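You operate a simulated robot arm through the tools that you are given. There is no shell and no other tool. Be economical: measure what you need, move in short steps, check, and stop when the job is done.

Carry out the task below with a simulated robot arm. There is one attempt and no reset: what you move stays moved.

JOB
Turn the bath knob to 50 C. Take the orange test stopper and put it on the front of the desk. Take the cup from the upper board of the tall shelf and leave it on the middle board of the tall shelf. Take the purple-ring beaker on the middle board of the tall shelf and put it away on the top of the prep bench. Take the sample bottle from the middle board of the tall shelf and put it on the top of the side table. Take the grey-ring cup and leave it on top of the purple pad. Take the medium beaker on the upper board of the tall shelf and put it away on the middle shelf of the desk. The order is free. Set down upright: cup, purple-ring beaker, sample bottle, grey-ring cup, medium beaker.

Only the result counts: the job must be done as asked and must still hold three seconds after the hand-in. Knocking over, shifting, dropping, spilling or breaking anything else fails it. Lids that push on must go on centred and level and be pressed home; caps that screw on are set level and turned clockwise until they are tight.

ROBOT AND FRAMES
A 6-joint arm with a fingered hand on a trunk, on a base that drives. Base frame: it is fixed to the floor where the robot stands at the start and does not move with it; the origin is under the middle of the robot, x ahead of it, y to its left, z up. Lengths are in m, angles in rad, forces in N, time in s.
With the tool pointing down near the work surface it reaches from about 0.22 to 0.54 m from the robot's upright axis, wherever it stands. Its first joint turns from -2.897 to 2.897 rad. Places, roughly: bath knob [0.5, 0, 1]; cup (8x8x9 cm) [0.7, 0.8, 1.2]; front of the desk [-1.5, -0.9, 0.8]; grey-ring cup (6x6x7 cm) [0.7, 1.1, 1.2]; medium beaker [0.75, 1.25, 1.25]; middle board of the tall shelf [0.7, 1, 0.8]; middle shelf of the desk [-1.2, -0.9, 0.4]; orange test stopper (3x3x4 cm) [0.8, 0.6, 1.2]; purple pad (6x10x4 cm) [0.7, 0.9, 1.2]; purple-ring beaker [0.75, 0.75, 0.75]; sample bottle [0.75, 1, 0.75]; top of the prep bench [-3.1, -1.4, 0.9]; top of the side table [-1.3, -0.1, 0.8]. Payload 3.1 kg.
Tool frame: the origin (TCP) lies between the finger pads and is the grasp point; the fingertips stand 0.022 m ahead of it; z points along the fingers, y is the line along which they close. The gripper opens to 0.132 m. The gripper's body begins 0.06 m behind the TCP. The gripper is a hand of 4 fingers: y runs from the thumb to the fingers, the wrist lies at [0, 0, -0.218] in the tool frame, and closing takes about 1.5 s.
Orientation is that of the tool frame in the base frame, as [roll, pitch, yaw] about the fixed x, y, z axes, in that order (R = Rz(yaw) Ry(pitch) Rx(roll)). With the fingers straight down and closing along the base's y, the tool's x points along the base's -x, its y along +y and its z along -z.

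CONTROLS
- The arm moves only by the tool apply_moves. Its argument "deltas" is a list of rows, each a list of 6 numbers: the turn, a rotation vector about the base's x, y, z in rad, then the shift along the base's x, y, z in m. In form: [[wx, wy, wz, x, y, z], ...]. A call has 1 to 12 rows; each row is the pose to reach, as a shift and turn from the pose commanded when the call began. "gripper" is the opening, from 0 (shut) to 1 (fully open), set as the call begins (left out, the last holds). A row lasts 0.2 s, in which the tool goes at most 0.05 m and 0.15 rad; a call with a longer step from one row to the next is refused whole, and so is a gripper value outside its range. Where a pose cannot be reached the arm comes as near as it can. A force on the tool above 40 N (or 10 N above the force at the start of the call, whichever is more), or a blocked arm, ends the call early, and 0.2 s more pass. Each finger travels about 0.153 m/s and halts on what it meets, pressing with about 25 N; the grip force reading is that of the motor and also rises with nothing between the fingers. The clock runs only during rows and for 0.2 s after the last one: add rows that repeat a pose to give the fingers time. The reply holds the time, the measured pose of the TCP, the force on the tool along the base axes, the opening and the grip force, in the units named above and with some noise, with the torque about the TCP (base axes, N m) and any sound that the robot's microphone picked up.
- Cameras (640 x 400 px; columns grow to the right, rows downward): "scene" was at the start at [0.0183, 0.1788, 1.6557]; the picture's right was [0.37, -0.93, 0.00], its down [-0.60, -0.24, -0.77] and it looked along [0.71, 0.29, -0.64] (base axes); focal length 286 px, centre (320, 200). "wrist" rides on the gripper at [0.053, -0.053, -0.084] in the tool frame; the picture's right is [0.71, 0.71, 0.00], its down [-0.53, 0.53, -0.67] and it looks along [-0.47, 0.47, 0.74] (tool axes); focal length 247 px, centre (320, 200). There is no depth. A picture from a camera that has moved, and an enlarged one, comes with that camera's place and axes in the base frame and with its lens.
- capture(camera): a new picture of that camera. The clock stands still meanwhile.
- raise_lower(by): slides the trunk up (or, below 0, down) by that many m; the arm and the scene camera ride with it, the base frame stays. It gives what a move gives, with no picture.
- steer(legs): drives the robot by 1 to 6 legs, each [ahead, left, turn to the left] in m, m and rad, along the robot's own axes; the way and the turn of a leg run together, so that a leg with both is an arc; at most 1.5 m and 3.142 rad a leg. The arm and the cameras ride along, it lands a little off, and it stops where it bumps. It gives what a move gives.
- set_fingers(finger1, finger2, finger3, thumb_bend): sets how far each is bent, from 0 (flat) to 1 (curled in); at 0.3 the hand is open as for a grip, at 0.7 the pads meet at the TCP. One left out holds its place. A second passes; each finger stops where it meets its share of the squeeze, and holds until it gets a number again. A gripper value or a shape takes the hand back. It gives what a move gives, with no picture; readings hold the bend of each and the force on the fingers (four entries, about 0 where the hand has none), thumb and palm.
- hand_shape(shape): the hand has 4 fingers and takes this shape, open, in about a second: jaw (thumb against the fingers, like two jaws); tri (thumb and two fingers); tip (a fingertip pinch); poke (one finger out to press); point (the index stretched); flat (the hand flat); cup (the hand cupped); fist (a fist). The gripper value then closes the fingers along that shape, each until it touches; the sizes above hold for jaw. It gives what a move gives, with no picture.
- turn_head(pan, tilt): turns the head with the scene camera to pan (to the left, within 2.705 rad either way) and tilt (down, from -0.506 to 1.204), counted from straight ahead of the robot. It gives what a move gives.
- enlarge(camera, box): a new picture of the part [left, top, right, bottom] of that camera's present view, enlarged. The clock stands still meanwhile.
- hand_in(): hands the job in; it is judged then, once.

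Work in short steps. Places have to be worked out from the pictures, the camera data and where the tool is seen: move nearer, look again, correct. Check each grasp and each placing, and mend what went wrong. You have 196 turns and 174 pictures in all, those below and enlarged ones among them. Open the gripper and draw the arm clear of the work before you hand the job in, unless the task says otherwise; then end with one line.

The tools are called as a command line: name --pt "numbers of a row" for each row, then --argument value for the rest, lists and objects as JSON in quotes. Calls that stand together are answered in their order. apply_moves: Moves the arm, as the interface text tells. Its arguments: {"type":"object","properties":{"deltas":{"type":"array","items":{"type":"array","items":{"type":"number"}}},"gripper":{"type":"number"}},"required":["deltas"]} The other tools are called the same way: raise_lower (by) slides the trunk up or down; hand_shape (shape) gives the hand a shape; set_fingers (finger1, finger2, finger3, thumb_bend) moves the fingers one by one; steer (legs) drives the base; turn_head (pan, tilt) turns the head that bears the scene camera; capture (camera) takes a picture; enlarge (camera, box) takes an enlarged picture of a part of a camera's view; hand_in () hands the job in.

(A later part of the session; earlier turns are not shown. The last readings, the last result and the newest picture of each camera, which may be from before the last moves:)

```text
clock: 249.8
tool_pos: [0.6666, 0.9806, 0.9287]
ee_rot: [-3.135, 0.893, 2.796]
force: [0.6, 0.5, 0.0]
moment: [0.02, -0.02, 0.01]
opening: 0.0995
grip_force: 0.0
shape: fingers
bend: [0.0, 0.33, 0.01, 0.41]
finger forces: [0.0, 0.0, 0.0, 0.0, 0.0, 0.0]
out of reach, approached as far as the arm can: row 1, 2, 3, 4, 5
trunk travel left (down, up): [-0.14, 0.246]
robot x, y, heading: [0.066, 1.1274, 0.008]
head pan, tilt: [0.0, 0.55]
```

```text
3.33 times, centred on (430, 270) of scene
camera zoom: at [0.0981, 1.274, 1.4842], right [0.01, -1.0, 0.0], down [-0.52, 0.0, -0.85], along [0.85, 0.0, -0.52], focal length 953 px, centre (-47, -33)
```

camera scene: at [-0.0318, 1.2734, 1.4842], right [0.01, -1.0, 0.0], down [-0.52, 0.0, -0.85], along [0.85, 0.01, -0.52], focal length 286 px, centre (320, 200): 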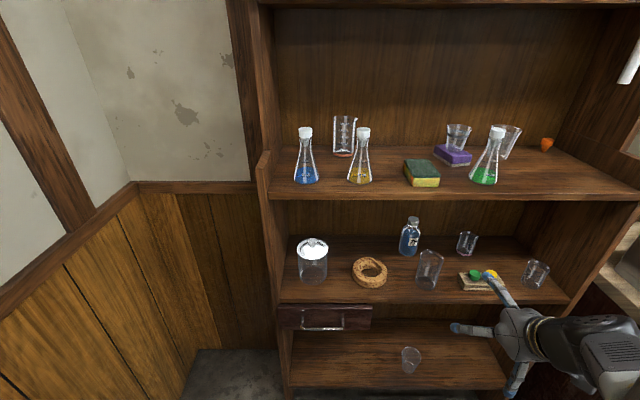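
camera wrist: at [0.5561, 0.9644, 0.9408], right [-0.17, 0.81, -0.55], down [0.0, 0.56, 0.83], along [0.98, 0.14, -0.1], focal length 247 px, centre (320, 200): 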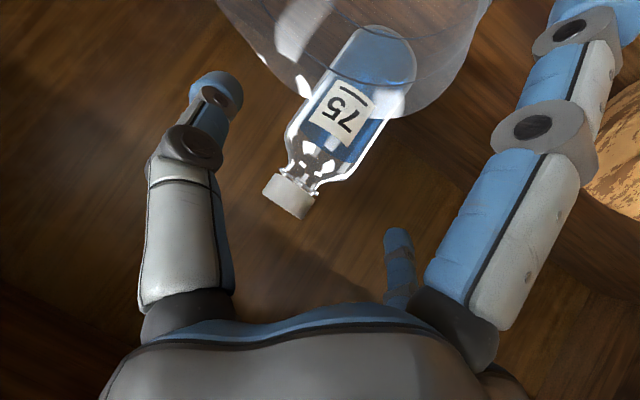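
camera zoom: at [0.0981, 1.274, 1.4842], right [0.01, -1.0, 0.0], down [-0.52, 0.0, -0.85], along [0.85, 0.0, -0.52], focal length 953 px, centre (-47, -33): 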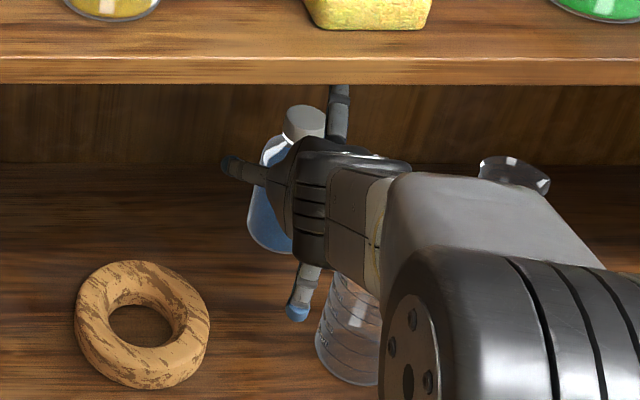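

The tall beaker stayed upright and the camera is now clear in front of it. I'll retreat and come at the bottle from the right instead, over the spot the purple beaker left, where the camera stays clear.

apply_moves --pt "0 -0.02 0 -0.03 0.01 0.01" --pt "0 -0.03 0 -0.07 0.025 0.02" --pt "0 -0.03 0 -0.11 0.04 0.03" --pt "0 -0.03 0 -0.15 0.05 0.035" --pt "0 -0.03 0 -0.19 0.05 0.035" --pt "0 -0.03 0 -0.22 0.05 0.035"

raise_lower --by -0.12

steer --legs '[[-0.15, 0, 0], [0, -0.31, 0]]'

capture --camera "scene"

```text
clock: 251.2
tool_pos: [0.4504, 1.0285, 0.964]
ee_rot: [3.138, 0.903, 2.786]
force: [0.2, 0.1, -0.6]
moment: [-0.01, -0.04, 0.01]
opening: 0.0994
grip_force: 0.0
shape: fingers
bend: [0.0, 0.33, 0.01, 0.41]
finger forces: [0.0, 0.0, 0.0, 0.1, 0.0, 0.0]
out of reach, approached as far as the arm can: row 6
trunk travel left (down, up): [-0.14, 0.246]
robot x, y, heading: [0.0693, 1.1289, 0.004]
head pan, tilt: [0.0, 0.55]
```

```text
clock: 252.7
tool_pos: [0.4517, 1.0282, 0.8431]
ee_rot: [3.136, 0.905, 2.784]
force: [-0.6, -0.6, 0.3]
moment: [0.02, -0.01, 0.02]
opening: 0.0995
grip_force: 0.0
shape: fingers
bend: [0.0, 0.33, 0.01, 0.41]
finger forces: [0.0, 0.0, 0.0, 0.1, 0.0, 0.1]
trunk travel left (down, up): [-0.02, 0.366]
robot x, y, heading: [0.0658, 1.1289, 0.003]
head pan, tilt: [0.0, 0.55]
```

```text
clock: 255.8
tool_pos: [0.3068, 0.7148, 0.8428]
ee_rot: [3.138, 0.906, 2.786]
force: [-0.3, 1.2, 0.1]
moment: [0.03, 0.0, 0.01]
opening: 0.0996
grip_force: 0.2
shape: fingers
bend: [0.0, 0.33, 0.01, 0.41]
finger forces: [0.1, 0.1, 0.0, 0.0, 0.0, 0.0]
trunk travel left (down, up): [-0.02, 0.366]
robot x, y, heading: [-0.0776, 0.8098, 0.01]
head pan, tilt: [0.0, 0.55]
```

```text
52 pictures are left
camera scene: at [-0.0471, 0.9595, 1.3634], right [0.01, -1.0, 0.0], down [-0.52, 0.0, -0.85], along [0.85, 0.01, -0.52], focal length 286 px, centre (320, 200)
```

scene: 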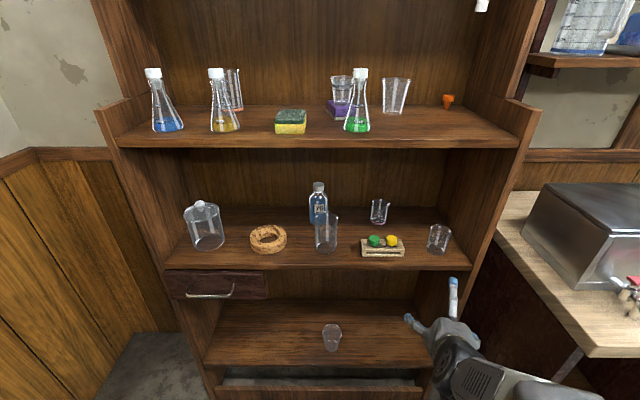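

Everything on the shelf is intact. I'll raise the arm, swing the yaw to +0.4, then drive in 0.15 m.

apply_moves --pt "0 0 0.13 0.01 0.01 0.03" --pt "0 0 0.26 0.02 0.02 0.06" --pt "0 0 0.39 0.02 0.03 0.09" --pt "0 0 0.52 0.02 0.04 0.12" --pt "0 0 0.65 0.02 0.05 0.135" --pt "0 0 0.756 0.02 0.06 0.137"

steer --legs '[[0.15, 0, 0]]'

apply_moves --pt "0 0 0 0.04 0.01 0" --pt "0 0 0 0.08 0.02 0" --pt "0 0 0 0.12 0.045 -0.005" --pt "0 0 0 0.15 0.065 -0.012" --pt "0 0 0 0.185 0.095 -0.02" --pt "0 0 0 0.185 0.095 -0.02"

capture --camera "wrist"

```text
clock: 257.2
tool_pos: [0.3269, 0.7765, 0.9801]
ee_rot: [3.135, 0.904, -2.74]
force: [-0.2, 0.2, 0.3]
moment: [-0.03, 0.0, 0.02]
opening: 0.0997
grip_force: 0.1
shape: fingers
bend: [0.0, 0.33, 0.0, 0.41]
finger forces: [0.0, 0.1, 0.0, 0.1, 0.0, 0.1]
out of reach, approached as far as the arm can: row 2, 3
trunk travel left (down, up): [-0.02, 0.366]
robot x, y, heading: [-0.0766, 0.8095, 0.006]
head pan, tilt: [0.0, 0.55]
```

```text
clock: 258.5
tool_pos: [0.476, 0.777, 0.9804]
ee_rot: [3.136, 0.907, -2.738]
force: [-0.1, 0.3, 0.0]
moment: [0.02, 0.01, 0.03]
opening: 0.0996
grip_force: 0.0
shape: fingers
bend: [0.0, 0.33, 0.0, 0.41]
finger forces: [0.1, 0.1, 0.0, 0.1, 0.0, 0.0]
trunk travel left (down, up): [-0.02, 0.366]
robot x, y, heading: [0.0737, 0.8149, 0.013]
head pan, tilt: [0.0, 0.55]
```

```text
clock: 259.9
tool_pos: [0.6584, 0.873, 0.9594]
ee_rot: [3.138, 0.905, -2.738]
force: [0.0, -0.4, -0.9]
moment: [-0.01, -0.02, 0.01]
opening: 0.0997
grip_force: 0.1
shape: fingers
bend: [0.0, 0.33, 0.0, 0.41]
finger forces: [0.0, 0.0, 0.1, 0.0, 0.1, 0.0]
trunk travel left (down, up): [-0.02, 0.366]
robot x, y, heading: [0.072, 0.8118, 0.006]
head pan, tilt: [0.0, 0.55]
```

```text
51 pictures are left
camera wrist: at [0.5895, 0.7848, 0.971], right [-0.68, 0.48, -0.55], down [-0.39, 0.4, 0.83], along [0.62, 0.78, -0.09], focal length 247 px, centre (320, 200)
```

wrist: 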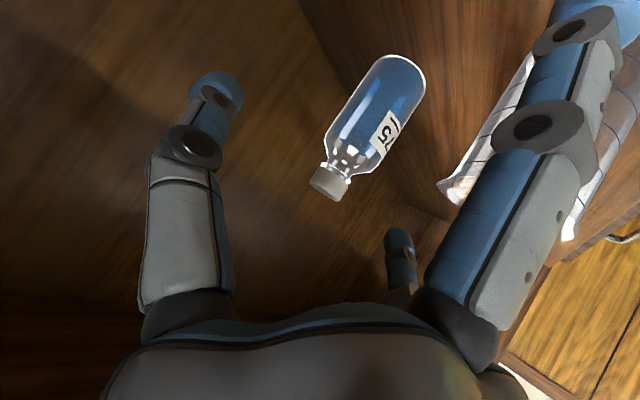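

A clear view: the bottle is at about (0.738, 0.970). I'll move onto it.

apply_moves --pt "0 0 0 0.025 0.03 -0.015" --pt "0 0 0 0.045 0.055 -0.035" --pt "0 0 0 0.062 0.077 -0.05" --pt "0 0 0 0.075 0.092 -0.062" --pt "0 0 0 0.079 0.097 -0.067" --pt "0 0 0 0.079 0.097 -0.067"

capture --camera "wrist"

```text
clock: 261.3
tool_pos: [0.74, 0.9711, 0.8934]
ee_rot: [3.138, 0.908, -2.739]
force: [0.3, -0.4, -0.1]
moment: [0.01, -0.02, 0.01]
opening: 0.0996
grip_force: 0.1
shape: fingers
bend: [0.0, 0.33, 0.0, 0.41]
finger forces: [0.0, 0.1, 0.1, 0.0, 0.0, 0.0]
trunk travel left (down, up): [-0.02, 0.366]
robot x, y, heading: [0.0741, 0.8129, 0.006]
head pan, tilt: [0.0, 0.55]
```

```text
50 pictures are left
camera wrist: at [0.6707, 0.8821, 0.9032], right [-0.68, 0.48, -0.55], down [-0.39, 0.4, 0.83], along [0.62, 0.78, -0.08], focal length 247 px, centre (320, 200)
```

wrist: 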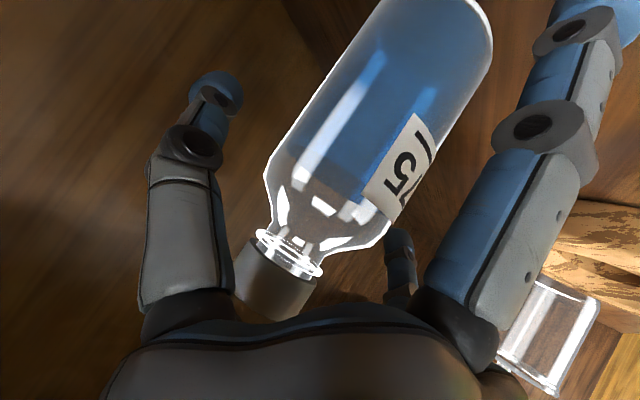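

The bottle is centred and the TCP is at its shoulder. I'll go 6 mm lower and close.

apply_moves --pt "0 0 0 0 0 -0.006" --pt "0 0 0 0 0 -0.007"

set_fingers --finger2 0.75 --thumb_bend 0.75

apply_moves --pt "0 0 0 0 0 0.01" --pt "0 0 0 0 0 0.02"

capture --camera "wrist"

```text
clock: 261.9
tool_pos: [0.7394, 0.9692, 0.8854]
ee_rot: [3.136, 0.905, -2.74]
force: [-0.7, 0.0, 0.5]
moment: [0.01, -0.02, 0.02]
opening: 0.0997
grip_force: 0.1
shape: fingers
bend: [0.0, 0.33, 0.0, 0.41]
finger forces: [0.0, 0.0, 0.0, 0.0, 0.0, 0.0]
trunk travel left (down, up): [-0.02, 0.366]
robot x, y, heading: [0.0749, 0.817, 0.007]
head pan, tilt: [0.0, 0.55]
```

```text
clock: 262.9
tool_pos: [0.7394, 0.9685, 0.8846]
ee_rot: [3.137, 0.905, -2.738]
force: [0.5, -0.5, 0.0]
moment: [-0.05, 0.03, -0.02]
opening: 0.0867
grip_force: 11.5
shape: fingers
bend: [0.0, 0.5, 0.0, 0.64]
finger forces: [0.1, 10.9, 0.0, 0.0, 12.4, 0.1]
trunk travel left (down, up): [-0.02, 0.366]
robot x, y, heading: [0.0733, 0.8132, 0.006]
head pan, tilt: [0.0, 0.55]
```

```text
clock: 263.5
tool_pos: [0.7401, 0.9701, 0.9047]
ee_rot: [3.136, 0.907, -2.737]
force: [-0.8, 1.2, -3.7]
moment: [-0.03, -0.02, 0.01]
opening: 0.0868
grip_force: 11.5
shape: fingers
bend: [0.0, 0.5, 0.0, 0.65]
finger forces: [0.0, 11.5, 0.1, 0.0, 11.5, 0.0]
trunk travel left (down, up): [-0.02, 0.366]
robot x, y, heading: [0.0729, 0.8157, 0.008]
head pan, tilt: [0.0, 0.55]
```

```text
49 pictures are left
camera wrist: at [0.6709, 0.8813, 0.916], right [-0.68, 0.48, -0.55], down [-0.39, 0.4, 0.83], along [0.62, 0.78, -0.09], focal length 247 px, centre (320, 200)
```

wrist: 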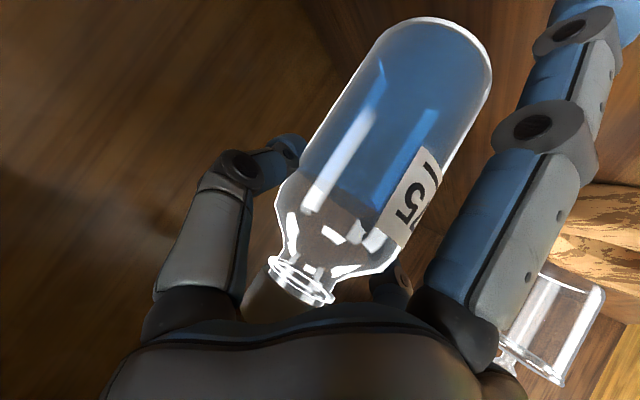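

The bottle is lifted securely, at about 0.3 kg. I'll bring it out along the proven high path, right of the tall beaker and above the cap holder.

apply_moves --pt "0 0 0 -0.01 -0.012 0.018" --pt "0 0 0 -0.03 -0.04 0.035" --pt "0 0 0 -0.052 -0.072 0.048" --pt "0 0 0 -0.075 -0.1 0.053" --pt "0 0 0 -0.11 -0.113 0.053" --pt "0 0 0 -0.15 -0.116 0.053" --pt "0 0 0 -0.195 -0.12 0.053" --pt "0 0 0 -0.235 -0.13 0.053" --pt "0 0 0 -0.28 -0.14 0.053" --pt "0 0 0 -0.3 -0.14 0.053"

steer --legs '[[-0.45, 0, 0], [0, 0, -3.141], [0, 0.75, 0]]'

turn_head --pan 0.0 --tilt 0.55

capture --camera "scene"

```text
clock: 265.7
tool_pos: [0.4399, 0.8292, 0.9588]
ee_rot: [3.137, 0.905, -2.738]
force: [-0.1, 0.4, -3.6]
moment: [-0.03, -0.03, 0.03]
opening: 0.0866
grip_force: 11.4
shape: fingers
bend: [0.0, 0.5, 0.0, 0.65]
finger forces: [0.1, 11.3, 0.0, 0.1, 10.8, 0.1]
trunk travel left (down, up): [-0.02, 0.366]
robot x, y, heading: [0.0727, 0.816, 0.011]
head pan, tilt: [0.0, 0.55]
```

```text
clock: 279.5
tool_pos: [-0.7394, 0.0307, 0.9589]
ee_rot: [3.136, 0.904, 0.406]
force: [0.0, -1.1, -3.7]
moment: [0.06, 0.03, -0.02]
opening: 0.0866
grip_force: 10.6
shape: fingers
bend: [0.0, 0.5, 0.0, 0.65]
finger forces: [0.0, 10.8, 0.0, 0.1, 10.3, 0.1]
trunk travel left (down, up): [-0.02, 0.366]
robot x, y, heading: [-0.3732, 0.0442, -3.128]
head pan, tilt: [0.0, 0.55]
```

```text
clock: 280.1
tool_pos: [-0.7379, 0.0297, 0.9586]
ee_rot: [3.137, 0.904, 0.405]
force: [0.2, 1.0, -4.0]
moment: [0.06, 0.05, 0.01]
opening: 0.0867
grip_force: 10.3
shape: fingers
bend: [0.0, 0.5, 0.0, 0.65]
finger forces: [0.0, 10.7, 0.1, 0.1, 10.2, 0.0]
trunk travel left (down, up): [-0.02, 0.366]
robot x, y, heading: [-0.3725, 0.0476, -3.134]
head pan, tilt: [0.0, 0.55]
```

```text
48 pictures are left
camera scene: at [-0.3999, -0.1026, 1.3634], right [-0.01, 1.0, 0.0], down [0.52, 0.01, -0.85], along [-0.85, -0.01, -0.52], focal length 286 px, centre (320, 200)
```

scene: 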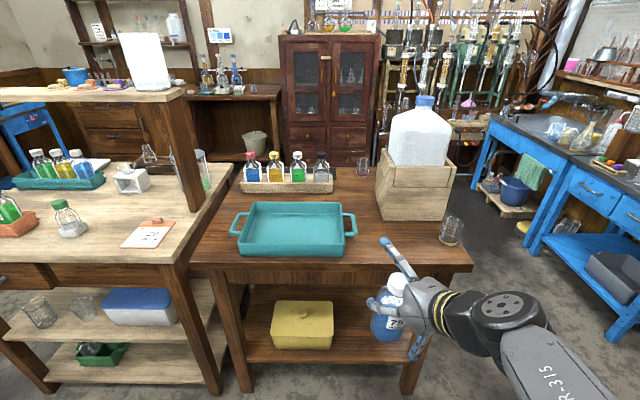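

The side table has a free spot near its east edge at about (-1.07, 0.12), between the tray and the carboy stand. I'll drive 0.1 m closer and move the bottle over it.

steer --legs '[[0.1, 0, 0]]'

apply_moves --pt "0 0 0 -0.04 0.02 0" --pt "0 0 0 -0.08 0.04 0" --pt "0 0 0 -0.12 0.06 0" --pt "0 0 0 -0.16 0.08 0" --pt "0 0 0 -0.2 0.09 0" --pt "0 0 0 -0.23 0.09 -0.01" --pt "0 0 0 -0.23 0.09 -0.03" --pt "0 0 0 -0.23 0.09 -0.04"

capture --camera "scene"

```text
clock: 281.3
tool_pos: [-0.8389, 0.0267, 0.9596]
ee_rot: [3.135, 0.907, 0.406]
force: [-0.5, 0.1, -2.8]
moment: [0.05, 0.0, 0.0]
opening: 0.0867
grip_force: 10.2
shape: fingers
bend: [0.0, 0.5, 0.0, 0.65]
finger forces: [0.0, 10.8, 0.0, 0.0, 10.3, 0.0]
trunk travel left (down, up): [-0.02, 0.366]
robot x, y, heading: [-0.4718, 0.0451, -3.125]
head pan, tilt: [0.0, 0.55]
```

```text
clock: 283.1
tool_pos: [-1.0687, 0.1155, 0.9184]
ee_rot: [3.135, 0.905, 0.406]
force: [0.5, -0.5, -2.7]
moment: [0.04, -0.01, -0.04]
opening: 0.0868
grip_force: 10.4
shape: fingers
bend: [0.0, 0.5, 0.0, 0.66]
finger forces: [0.0, 10.5, 0.1, 0.1, 10.0, 0.0]
trunk travel left (down, up): [-0.02, 0.366]
robot x, y, heading: [-0.4706, 0.0447, -3.128]
head pan, tilt: [0.0, 0.55]
```

```text
47 pictures are left
camera scene: at [-0.5005, -0.1038, 1.3634], right [-0.01, 1.0, 0.0], down [0.52, 0.01, -0.85], along [-0.85, -0.01, -0.52], focal length 286 px, centre (320, 200)
```

scene: 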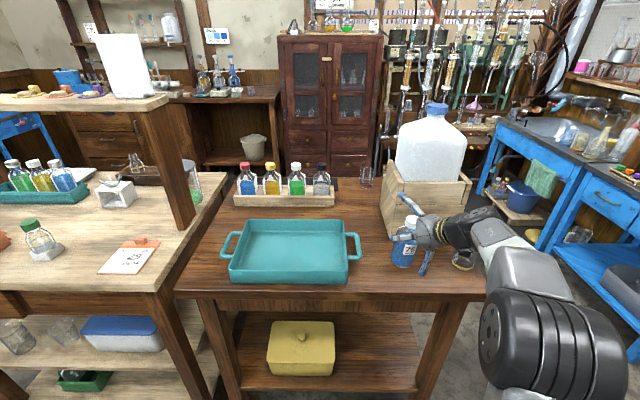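

The bottle is above the table top. Lowering in small steps.

apply_moves --pt "0 0 0 0 0 -0.004" --pt "0 0 0 0 0 -0.008" --pt "0 0 0 0 0 -0.012"

apply_moves --pt "0 0 0 0 0 -0.003" --pt "0 0 0 0 0 -0.006" --pt "0 0 0 0 0 -0.009"

```text
clock: 283.9
tool_pos: [-1.0685, 0.1167, 0.9063]
ee_rot: [3.134, 0.906, 0.405]
force: [0.3, 0.4, -3.7]
moment: [0.05, -0.01, 0.0]
opening: 0.0864
grip_force: 10.3
shape: fingers
bend: [0.0, 0.5, 0.0, 0.66]
finger forces: [0.0, 10.5, 0.0, 0.0, 10.0, 0.1]
trunk travel left (down, up): [-0.02, 0.366]
robot x, y, heading: [-0.4705, 0.0449, -3.131]
head pan, tilt: [0.0, 0.55]
```

```text
clock: 284.7
tool_pos: [-1.0681, 0.1166, 0.8978]
ee_rot: [3.135, 0.905, 0.405]
force: [1.0, -0.7, -3.3]
moment: [-0.01, 0.0, 0.07]
opening: 0.0866
grip_force: 10.4
shape: fingers
bend: [0.0, 0.5, 0.0, 0.66]
finger forces: [0.0, 10.5, 0.1, 0.1, 9.9, 0.1]
trunk travel left (down, up): [-0.02, 0.366]
robot x, y, heading: [-0.4715, 0.0438, -3.127]
head pan, tilt: [0.0, 0.55]
```

Still carrying the full weight. Continuing.

apply_moves --pt "0 0 0 0 0 -0.003" --pt "0 0 0 0 0 -0.006" --pt "0 0 0 0 0 -0.009"

apply_moves --pt "0 0 0 0 0 -0.002" --pt "0 0 0 0 0 -0.004" --pt "0 0 0 0 0 -0.006"

```text
clock: 285.5
tool_pos: [-1.0674, 0.1179, 0.8883]
ee_rot: [3.136, 0.906, 0.407]
force: [-1.0, -0.2, -2.2]
moment: [0.02, 0.06, -0.02]
opening: 0.0866
grip_force: 10.4
shape: fingers
bend: [0.0, 0.5, 0.0, 0.66]
finger forces: [0.0, 10.6, 0.1, 0.0, 10.2, 0.0]
trunk travel left (down, up): [-0.02, 0.366]
robot x, y, heading: [-0.4734, 0.0433, -3.124]
head pan, tilt: [0.0, 0.55]
```

```text
clock: 286.3
tool_pos: [-1.0678, 0.1171, 0.8851]
ee_rot: [3.137, 0.909, 0.41]
force: [-4.6, -3.5, 12.0]
moment: [-0.18, -0.02, -0.09]
opening: 0.0862
grip_force: 12.5
shape: fingers
bend: [0.0, 0.5, 0.0, 0.66]
finger forces: [0.0, 12.7, 0.1, 0.1, 12.6, 0.1]
trunk travel left (down, up): [-0.02, 0.366]
robot x, y, heading: [-0.4688, 0.0422, -3.127]
head pan, tilt: [0.0, 0.55]
```

Touchdown. I'll ease up, release, and withdraw back and up along the approach direction.

apply_moves --pt "0 0 0 0 0 0.003" --pt "0 0 0 0 0 0.004"

set_fingers --finger2 0.33 --thumb_bend 0.41

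apply_moves --pt "0 0 0 0.014 0.006 0.012" --pt "0 0 0 0.03 0.013 0.028" --pt "0 0 0 0.06 0.026 0.05" --pt "0 0 0 0.1 0.03 0.07" --pt "0 0 0 0.14 0.03 0.08" --pt "0 0 0 0.18 0.03 0.08" --pt "0 0 0 0.22 0.03 0.08"

enlarge --camera "scene" --box '[330, 160, 530, 310]'

```text
clock: 286.9
tool_pos: [-1.0682, 0.117, 0.886]
ee_rot: [3.135, 0.904, 0.407]
force: [-0.5, -0.1, 1.4]
moment: [-0.01, -0.09, 0.02]
opening: 0.0865
grip_force: 10.7
shape: fingers
bend: [0.0, 0.5, 0.0, 0.66]
finger forces: [0.0, 11.0, 0.1, 0.0, 10.6, 0.1]
trunk travel left (down, up): [-0.02, 0.366]
robot x, y, heading: [-0.4712, 0.0431, -3.127]
head pan, tilt: [0.0, 0.55]
```

```text
clock: 287.9
tool_pos: [-1.0682, 0.1171, 0.8875]
ee_rot: [3.136, 0.907, 0.406]
force: [-0.6, -0.3, -1.1]
moment: [-0.02, 0.0, 0.01]
opening: 0.0995
grip_force: 0.1
shape: fingers
bend: [0.0, 0.33, 0.0, 0.41]
finger forces: [0.1, 0.1, 0.0, 0.1, 0.2, 0.0]
trunk travel left (down, up): [-0.02, 0.366]
robot x, y, heading: [-0.4729, 0.0461, -3.13]
head pan, tilt: [0.0, 0.55]
```

```text
clock: 289.5
tool_pos: [-0.8473, 0.1473, 0.9688]
ee_rot: [3.135, 0.905, 0.407]
force: [0.9, -0.7, 0.4]
moment: [-0.02, 0.02, 0.0]
opening: 0.0996
grip_force: 0.0
shape: fingers
bend: [0.0, 0.33, 0.0, 0.41]
finger forces: [0.0, 0.0, 0.0, 0.0, 0.0, 0.0]
trunk travel left (down, up): [-0.02, 0.366]
robot x, y, heading: [-0.4745, 0.0448, -3.124]
head pan, tilt: [0.0, 0.55]
```

```text
2.67 times, centred on (430, 235) of scene
camera zoom: at [-0.4995, -0.104, 1.3634], right [-0.01, 1.0, 0.0], down [0.52, 0.01, -0.85], along [-0.85, -0.01, -0.52], focal length 762 px, centre (27, 107)
```

zoom: 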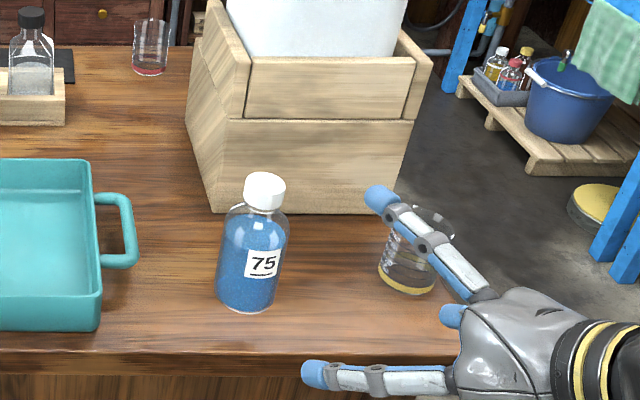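

The bottle stands upright on the side table. Next is the cup on the upper board. I'll raise the trunk and drive back to the shelf, standing at y≈0.76.

raise_lower --by 0.33

steer --legs '[[-0.1, 0, 0], [0, -0.71, 0], [0, 0, 3.124], [0.3, 0, 0]]'

turn_head --pan 0.0 --tilt 0.6

capture --camera "scene"

```text
clock: 292.7
tool_pos: [-0.8491, 0.1474, 1.3003]
ee_rot: [3.136, 0.906, 0.407]
force: [0.4, 0.1, 0.3]
moment: [-0.02, 0.03, 0.0]
opening: 0.0995
grip_force: 0.0
shape: fingers
bend: [0.0, 0.33, 0.0, 0.41]
finger forces: [0.0, 0.1, 0.0, 0.1, 0.0, 0.1]
trunk travel left (down, up): [-0.35, 0.036]
robot x, y, heading: [-0.4712, 0.0397, -3.126]
head pan, tilt: [0.0, 0.55]
```

```text
clock: 306.3
tool_pos: [0.2944, 0.6358, 1.2982]
ee_rot: [3.137, 0.905, -2.761]
force: [-0.2, -0.3, 0.1]
moment: [0.0, 0.0, -0.01]
opening: 0.0998
grip_force: 0.0
shape: fingers
bend: [0.0, 0.33, 0.0, 0.41]
finger forces: [0.1, 0.0, 0.0, 0.0, 0.0, 0.1]
trunk travel left (down, up): [-0.35, 0.036]
robot x, y, heading: [-0.0833, 0.7477, -0.009]
head pan, tilt: [0.0, 0.55]
```

```text
clock: 306.9
tool_pos: [0.2949, 0.6356, 1.2995]
ee_rot: [3.134, 0.906, -2.763]
force: [0.5, 0.1, 0.1]
moment: [0.0, 0.02, -0.01]
opening: 0.0997
grip_force: 0.0
shape: fingers
bend: [0.0, 0.33, 0.0, 0.41]
finger forces: [0.0, 0.0, 0.0, 0.1, 0.0, 0.1]
trunk travel left (down, up): [-0.35, 0.036]
robot x, y, heading: [-0.0828, 0.7467, -0.011]
head pan, tilt: [0.0, 0.6]
```

```text
45 pictures are left
camera scene: at [-0.0515, 0.8947, 1.6896], right [-0.01, -1.0, 0.0], down [-0.56, 0.01, -0.82], along [0.82, -0.01, -0.57], focal length 286 px, centre (320, 200)
```

scene: 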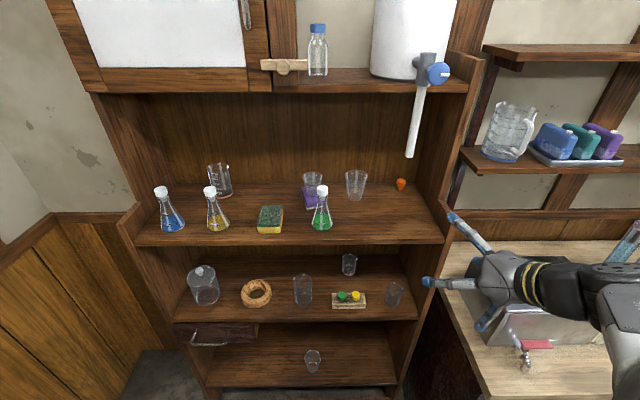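

I've spotted a hazard: the hanging spigot rod's lower end is near (0.58, 0.67, 1.38). So I'll come to the cup at (0.745, 0.769) from the left, with yaw -0.25. First I rotate the hand, then drive to about (0.12, 0.95).

apply_moves --pt "0 0 -0.13 0 0.0 0" --pt "0 0 -0.26 0 0.0 0" --pt "0 0 -0.39 0 0.0 0" --pt "0 0 -0.52 0 0 0" --pt "0 0 -0.63 0 0 0"

steer --legs '[[0, 0.2, 0.01], [0.2, 0, 0]]'

capture --camera "wrist"

capture --camera "scene"

```text
clock: 308.1
tool_pos: [0.2938, 0.6363, 1.3005]
ee_rot: [3.138, 0.907, 2.894]
force: [-0.8, 0.7, 0.6]
moment: [0.01, 0.01, 0.0]
opening: 0.0996
grip_force: 0.1
shape: fingers
bend: [0.0, 0.33, 0.0, 0.41]
finger forces: [0.0, 0.0, 0.0, 0.0, 0.0, 0.0]
trunk travel left (down, up): [-0.35, 0.036]
robot x, y, heading: [-0.081, 0.7482, -0.014]
head pan, tilt: [0.0, 0.6]
```

```text
clock: 310.9
tool_pos: [0.4939, 0.8367, 1.3007]
ee_rot: [3.137, 0.905, 2.9]
force: [-0.2, -0.2, 0.4]
moment: [-0.02, 0.03, 0.08]
opening: 0.0997
grip_force: 0.1
shape: fingers
bend: [0.0, 0.33, 0.0, 0.41]
finger forces: [0.0, 0.0, 0.1, 0.1, 0.1, 0.0]
trunk travel left (down, up): [-0.35, 0.036]
robot x, y, heading: [0.1185, 0.9471, -0.001]
head pan, tilt: [0.0, 0.6]
```

```text
44 pictures are left
camera wrist: at [0.3852, 0.8076, 1.3105], right [-0.26, 0.79, -0.55], down [-0.07, 0.56, 0.83], along [0.96, 0.25, -0.09], focal length 247 px, centre (320, 200)
```

wrist: 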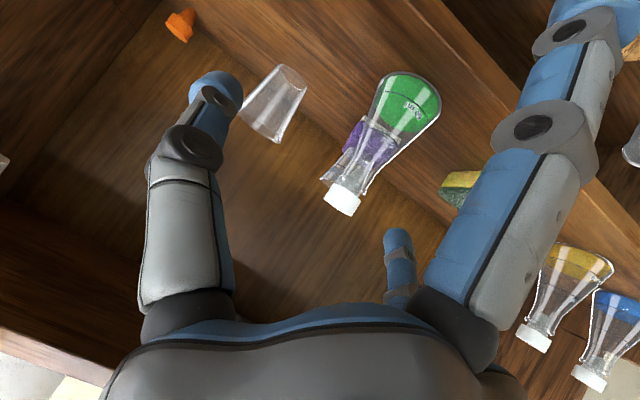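

```text
43 pictures are left
camera scene: at [0.1464, 1.0931, 1.6896], right [-0.01, -1.0, 0.0], down [-0.57, 0.0, -0.82], along [0.82, 0.0, -0.57], focal length 286 px, centre (320, 200)
```

scene: 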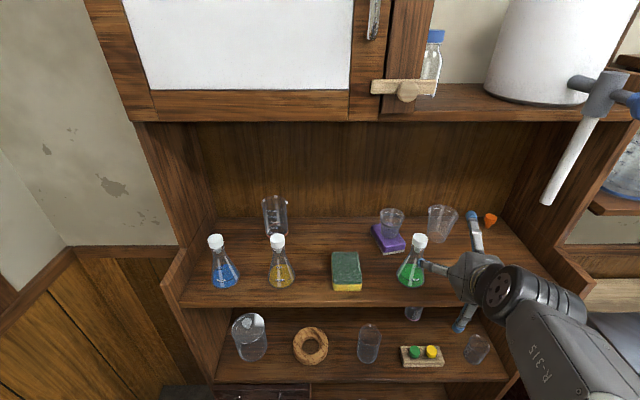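

I'll sidestep right past the green flask's cap, then move forward and down onto the cup, easing the tilt to 0.7.

apply_moves --pt "0 0 0 -0.005 -0.04 0.003" --pt "0 0 0 0.01 -0.068 0.003" --pt "0 0 0 0.05 -0.075 0.0" --pt "0 0 0 0.09 -0.075 0.0" --pt "0 0 0 0.13 -0.073 0.0" --pt "0.02 0.08 0 0.165 -0.07 -0.004" --pt "0.035 0.14 0 0.195 -0.068 -0.01" --pt "0.048 0.194 0 0.22 -0.068 -0.02" --pt "0.048 0.194 0 0.235 -0.068 -0.03" --pt "0.048 0.194 0 0.235 -0.068 -0.03"

capture --camera "wrist"

```text
clock: 313.1
tool_pos: [0.6967, 0.7433, 1.2509]
ee_rot: [3.082, 0.73, 2.899]
force: [0.0, 0.5, 0.0]
moment: [0.02, -0.02, 0.0]
opening: 0.0992
grip_force: 0.1
shape: fingers
bend: [0.0, 0.33, 0.0, 0.41]
finger forces: [0.0, 0.0, 0.0, 0.1, 0.0, 0.0]
out of reach, approached as far as the arm can: row 6, 7, 8, 9, 10
trunk travel left (down, up): [-0.35, 0.036]
robot x, y, heading: [0.1161, 0.9423, -0.002]
head pan, tilt: [0.0, 0.6]
```

```text
42 pictures are left
camera wrist: at [0.5922, 0.708, 1.2761], right [-0.37, 0.82, -0.44], down [0.04, 0.49, 0.87], along [0.93, 0.3, -0.21], focal length 247 px, centre (320, 200)
```

wrist: 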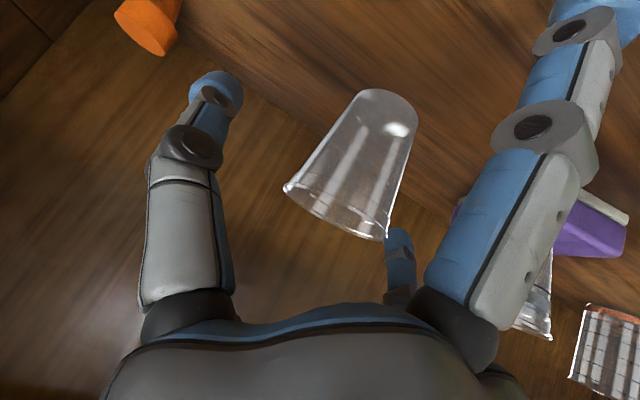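

The negative yaw hits a wrist limit. I'll turn the yaw to 0 here, where the pose is reachable, rising slightly first, and re-centre on the cup at (0.738, 0.767).

apply_moves --pt "0 0 0.08 -0.01 -0.01 0.005" --pt "0 0 0.16 -0.01 -0.008 0.005" --pt "0 0 0.24 -0.01 -0.004 0.003" --pt "0 0 0.24 -0.003 -0.002 0" --pt "0 0 0.24 -0.003 -0.002 0"

capture --camera "wrist"

```text
clock: 314.3
tool_pos: [0.6933, 0.7389, 1.2498]
ee_rot: [3.079, 0.734, 3.138]
force: [-0.3, 0.3, -0.5]
moment: [0.01, -0.02, 0.01]
opening: 0.0996
grip_force: 0.0
shape: fingers
bend: [0.0, 0.33, 0.0, 0.41]
finger forces: [0.1, 0.0, 0.0, 0.0, 0.1, 0.1]
trunk travel left (down, up): [-0.35, 0.036]
robot x, y, heading: [0.1152, 0.9472, -0.007]
head pan, tilt: [0.0, 0.6]
```

```text
41 pictures are left
camera wrist: at [0.6001, 0.6806, 1.2754], right [-0.55, 0.71, -0.44], down [-0.08, 0.48, 0.87], along [0.83, 0.51, -0.21], focal length 247 px, centre (320, 200)
```

wrist: 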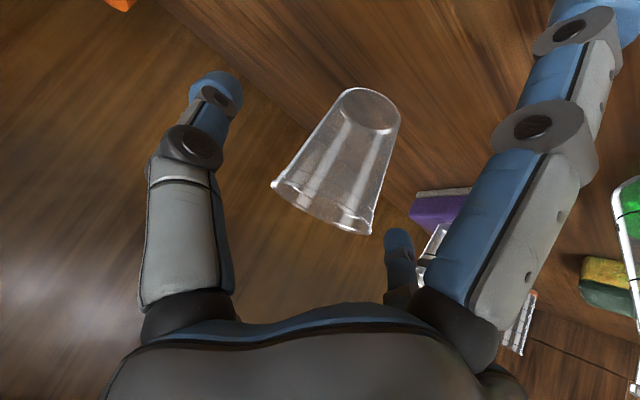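

The cup is at (0.735, 0.768). I'll correct the small roll error and move onto it.

apply_moves --pt "-0.02 0.01 -0.02 0.005 0.02 0.0" --pt "-0.046 0.03 -0.042 0.015 0.029 -0.002" --pt "-0.046 0.03 -0.042 0.03 0.029 -0.008" --pt "-0.046 0.03 -0.042 0.042 0.029 -0.017" --pt "-0.046 0.03 -0.042 0.042 0.029 -0.017"

capture --camera "wrist"

```text
clock: 315.5
tool_pos: [0.7352, 0.7676, 1.2338]
ee_rot: [3.141, 0.703, 3.136]
force: [-0.6, -0.9, 0.0]
moment: [0.04, 0.02, -0.01]
opening: 0.0995
grip_force: 0.1
shape: fingers
bend: [0.0, 0.33, 0.0, 0.41]
finger forces: [0.0, 0.1, 0.1, 0.1, 0.0, 0.0]
trunk travel left (down, up): [-0.35, 0.036]
robot x, y, heading: [0.1189, 0.9481, -0.002]
head pan, tilt: [0.0, 0.6]
```

```text
40 pictures are left
camera wrist: at [0.6406, 0.7143, 1.2639], right [-0.54, 0.71, -0.46], down [-0.03, 0.53, 0.85], along [0.84, 0.47, -0.26], focal length 247 px, centre (320, 200)
```

wrist: 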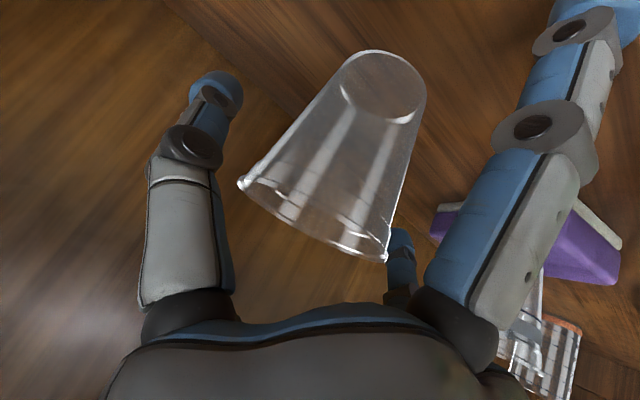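

Centred. Closing the pinch and test-lifting 2 cm.

set_fingers --finger2 0.75 --thumb_bend 0.75

apply_moves --pt "0 0 0 0 0 0.01" --pt "0 0 0 -0.002 0 0.02"

capture --camera "wrist"

```text
clock: 316.5
tool_pos: [0.7363, 0.7663, 1.2348]
ee_rot: [-3.141, 0.705, 3.137]
force: [0.3, 1.0, 0.0]
moment: [0.01, 0.0, 0.02]
opening: 0.0876
grip_force: 14.0
shape: fingers
bend: [0.0, 0.44, 0.0, 0.62]
finger forces: [0.0, 13.7, 0.1, 0.2, 14.6, 0.0]
trunk travel left (down, up): [-0.35, 0.036]
robot x, y, heading: [0.1167, 0.9505, -0.0]
head pan, tilt: [0.0, 0.6]
```

```text
clock: 317.1
tool_pos: [0.7348, 0.7687, 1.2527]
ee_rot: [3.142, 0.704, 3.137]
force: [0.2, 0.7, 0.2]
moment: [0.02, -0.02, 0.0]
opening: 0.088
grip_force: 13.5
shape: fingers
bend: [0.0, 0.44, 0.0, 0.62]
finger forces: [0.0, 13.6, 0.1, 0.1, 14.6, 0.1]
trunk travel left (down, up): [-0.35, 0.036]
robot x, y, heading: [0.1222, 0.947, -0.004]
head pan, tilt: [0.0, 0.6]
```

```text
39 pictures are left
camera wrist: at [0.6387, 0.7146, 1.2837], right [-0.54, 0.71, -0.46], down [-0.03, 0.53, 0.85], along [0.84, 0.47, -0.26], focal length 247 px, centre (320, 200)
```

wrist: 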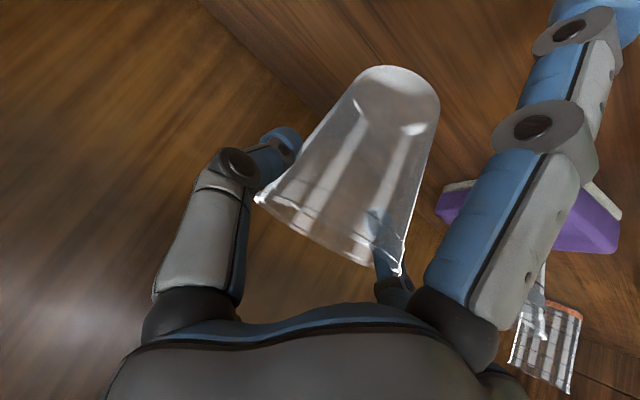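

The cup is held upright. I'll back it out along y≈0.77, drive back 0.12 m to clear the boards, and lower the trunk to middle-board height.

apply_moves --pt "0 0 0 -0.02 0 0.005" --pt "0 0 0 -0.05 0 0.01" --pt "0 0 0 -0.09 -0.004 0.01" --pt "0 0 0 -0.13 -0.008 0.01" --pt "0 0 0 -0.17 -0.008 0.01" --pt "0 0 0 -0.21 -0.004 0.01" --pt "0 0 0 -0.235 0.02 0.01"

steer --legs '[[-0.14, 0, 0]]'

raise_lower --by -0.33

capture --camera "scene"

```text
clock: 318.7
tool_pos: [0.4973, 0.7885, 1.2626]
ee_rot: [-3.14, 0.705, 3.14]
force: [-0.7, 0.7, 0.4]
moment: [-0.05, 0.01, 0.02]
opening: 0.0879
grip_force: 13.5
shape: fingers
bend: [0.0, 0.44, 0.0, 0.62]
finger forces: [0.0, 13.6, 0.0, 0.0, 14.5, 0.0]
trunk travel left (down, up): [-0.35, 0.036]
robot x, y, heading: [0.1167, 0.9491, -0.006]
head pan, tilt: [0.0, 0.6]
```

```text
clock: 320.0
tool_pos: [0.3601, 0.7883, 1.2639]
ee_rot: [-3.141, 0.703, 3.137]
force: [0.0, 0.0, 0.0]
moment: [0.01, -0.01, -0.02]
opening: 0.0879
grip_force: 14.0
shape: fingers
bend: [0.0, 0.44, 0.0, 0.62]
finger forces: [0.0, 13.6, 0.0, 0.1, 14.5, 0.1]
trunk travel left (down, up): [-0.35, 0.036]
robot x, y, heading: [-0.0191, 0.9497, -0.003]
head pan, tilt: [0.0, 0.6]
```

```text
clock: 323.2
tool_pos: [0.3611, 0.7882, 0.9324]
ee_rot: [-3.141, 0.703, 3.139]
force: [-0.5, 0.0, 0.1]
moment: [0.01, -0.01, -0.01]
opening: 0.0881
grip_force: 14.2
shape: fingers
bend: [0.0, 0.45, 0.0, 0.62]
finger forces: [0.1, 13.6, 0.0, 0.0, 14.5, 0.0]
trunk travel left (down, up): [-0.02, 0.366]
robot x, y, heading: [-0.0195, 0.9478, -0.001]
head pan, tilt: [0.0, 0.6]
```

```text
38 pictures are left
camera scene: at [0.0073, 1.0936, 1.3588], right [0.0, -1.0, 0.0], down [-0.56, 0.0, -0.83], along [0.83, 0.0, -0.56], focal length 286 px, centre (320, 200)
```

scene: 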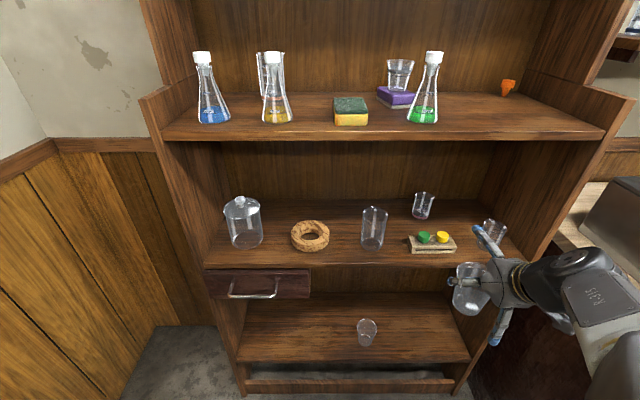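

The shelf is in order. I'll tilt to 0.95, raise to 0.957, drive in 0.09 m, and enter along the proven path right of the tall beaker.

apply_moves --pt "0 -0.1 0 0.01 0 0.01" --pt "0 -0.2 0 0.02 0.0 0.02" --pt "0 -0.247 0 0.02 0.01 0.026"

steer --legs '[[0.09, 0, 0]]'

apply_moves --pt "0 0 0 0.035 0.03 0" --pt "0 0 0 0.075 0.055 0" --pt "0 0 0 0.12 0.061 0" --pt "0 0 0 0.16 0.062 0" --pt "0 0 0 0.195 0.064 0" --pt "0 0 0 0.225 0.067 0" --pt "0 0 0 0.225 0.067 0"

enlarge --camera "scene" --box '[330, 140, 530, 290]'

```text
clock: 324.0
tool_pos: [0.3806, 0.7989, 0.9591]
ee_rot: [-3.14, 0.95, 3.138]
force: [0.2, 0.6, -0.9]
moment: [0.02, -0.01, 0.02]
opening: 0.0878
grip_force: 14.2
shape: fingers
bend: [0.0, 0.44, 0.0, 0.62]
finger forces: [0.0, 13.4, 0.0, 0.0, 14.5, 0.0]
trunk travel left (down, up): [-0.02, 0.366]
robot x, y, heading: [-0.0217, 0.9492, -0.001]
head pan, tilt: [0.0, 0.6]
```

```text
clock: 325.1
tool_pos: [0.4719, 0.797, 0.9583]
ee_rot: [-3.142, 0.949, 3.138]
force: [0.7, -0.1, -1.1]
moment: [-0.02, -0.01, -0.01]
opening: 0.0878
grip_force: 13.4
shape: fingers
bend: [0.0, 0.44, 0.0, 0.62]
finger forces: [0.1, 13.6, 0.0, 0.0, 14.4, 0.0]
trunk travel left (down, up): [-0.02, 0.366]
robot x, y, heading: [0.0686, 0.9463, -0.004]
head pan, tilt: [0.0, 0.6]
```

```text
clock: 326.7
tool_pos: [0.697, 0.8631, 0.9589]
ee_rot: [3.14, 0.95, 3.138]
force: [0.3, 0.2, 0.3]
moment: [0.01, 0.01, -0.02]
opening: 0.0879
grip_force: 14.1
shape: fingers
bend: [0.0, 0.45, 0.0, 0.62]
finger forces: [0.0, 13.4, 0.0, 0.1, 14.3, 0.1]
trunk travel left (down, up): [-0.02, 0.366]
robot x, y, heading: [0.0739, 0.947, -0.006]
head pan, tilt: [0.0, 0.6]
```

```text
2.67 times, centred on (430, 215) of scene
camera zoom: at [0.0972, 1.0933, 1.3589], right [0.0, -1.0, 0.0], down [-0.56, 0.0, -0.83], along [0.83, 0.0, -0.56], focal length 762 px, centre (27, 160)
```

zoom: 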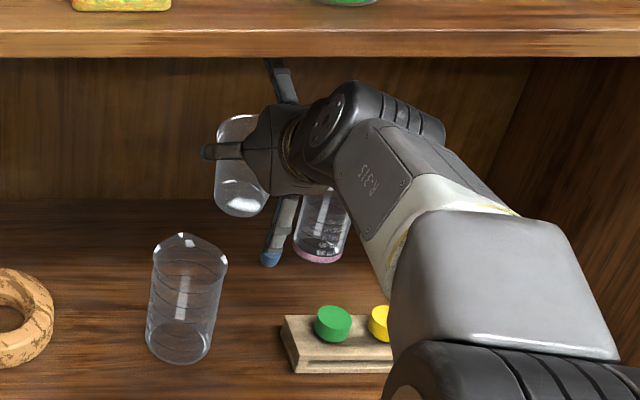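

Clear. I'll shift left a little, bring the cup upright again, and lower towards the board.

apply_moves --pt "0 0 0 0.003 0.012 -0.015" --pt "0 0.06 0 0.003 0.022 -0.03" --pt "0 0.13 0 0.003 0.022 -0.045" --pt "0 0.19 0 0.003 0.022 -0.058" --pt "0 0.247 0 0.003 0.022 -0.068" --pt "0 0.247 0 0.003 0.022 -0.076" --pt "0 0.247 0 0.003 0.022 -0.08"

apply_moves --pt "0 0 0 0 0 -0.002" --pt "0 0 0 0 0 -0.004" --pt "0 0 0 0 0 -0.006"

capture --camera "wrist"

```text
clock: 328.3
tool_pos: [0.6846, 0.8695, 0.8718]
ee_rot: [3.111, 0.718, 3.138]
force: [0.4, 0.0, 1.5]
moment: [-0.01, 0.02, 0.0]
opening: 0.0878
grip_force: 13.5
shape: fingers
bend: [0.0, 0.44, 0.0, 0.63]
finger forces: [0.0, 13.6, 0.0, 0.1, 14.3, 0.0]
out of reach, approached as far as the arm can: row 3, 4, 5, 6, 7
trunk travel left (down, up): [-0.02, 0.366]
robot x, y, heading: [0.0701, 0.9446, -0.002]
head pan, tilt: [0.0, 0.6]
```

```text
clock: 329.3
tool_pos: [0.6819, 0.8632, 0.8697]
ee_rot: [3.129, 0.733, 3.138]
force: [1.1, 2.9, 13.1]
moment: [0.14, 0.96, -0.22]
opening: 0.088
grip_force: 19.5
shape: fingers
bend: [0.0, 0.43, 0.0, 0.64]
finger forces: [12.7, 12.9, 0.1, 0.0, 13.4, 0.0]
out of reach, approached as far as the arm can: row 2, 3
trunk travel left (down, up): [-0.02, 0.366]
robot x, y, heading: [0.0716, 0.949, -0.006]
head pan, tilt: [0.0, 0.6]
stopped in row 3: the force on the tool passed its limit at 43 N (the readings are from after the stop); the commanded pose is now the measured one
```

```text
36 pictures are left
camera wrist: at [0.5864, 0.8085, 0.8975], right [-0.53, 0.71, -0.47], down [-0.06, 0.52, 0.85], along [0.85, 0.48, -0.23], focal length 247 px, centre (320, 200)
```

wrist: 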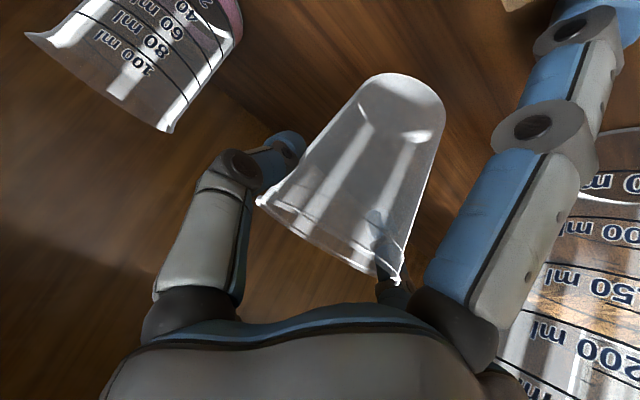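

Finger 1 touched the board and the cup's base is at board level, with a tilt of only about 1.7°. I'll ease up 3 mm and release.

apply_moves --pt "0 0 0 0 0 0.002" --pt "0 0 0 0 0 0.003"

set_fingers --finger2 0.33 --thumb_bend 0.41

capture --camera "wrist"

```text
clock: 329.9
tool_pos: [0.6799, 0.8626, 0.8693]
ee_rot: [3.127, 0.728, 3.139]
force: [0.4, 2.2, 6.4]
moment: [0.12, 0.34, -0.12]
opening: 0.0869
grip_force: 15.3
shape: fingers
bend: [0.01, 0.43, 0.0, 0.64]
finger forces: [4.4, 13.2, 0.1, 0.0, 13.2, 0.1]
trunk travel left (down, up): [-0.02, 0.366]
robot x, y, heading: [0.0695, 0.943, -0.008]
head pan, tilt: [0.0, 0.6]
```

```text
clock: 330.9
tool_pos: [0.6813, 0.8618, 0.8701]
ee_rot: [3.127, 0.726, 3.135]
force: [-0.4, 1.4, 2.9]
moment: [0.03, 0.21, -0.08]
opening: 0.0994
grip_force: 1.6
shape: fingers
bend: [0.0, 0.33, 0.0, 0.41]
finger forces: [2.5, 0.1, 0.0, 0.1, 0.0, 0.0]
trunk travel left (down, up): [-0.02, 0.366]
robot x, y, heading: [0.066, 0.9455, -0.005]
head pan, tilt: [0.0, 0.6]
```

```text
35 pictures are left
camera wrist: at [0.586, 0.8076, 0.8978], right [-0.53, 0.71, -0.46], down [-0.05, 0.52, 0.85], along [0.84, 0.48, -0.24], focal length 247 px, centre (320, 200)
```

wrist: 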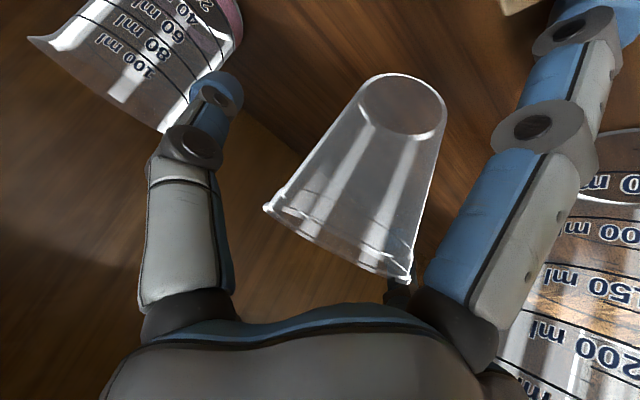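

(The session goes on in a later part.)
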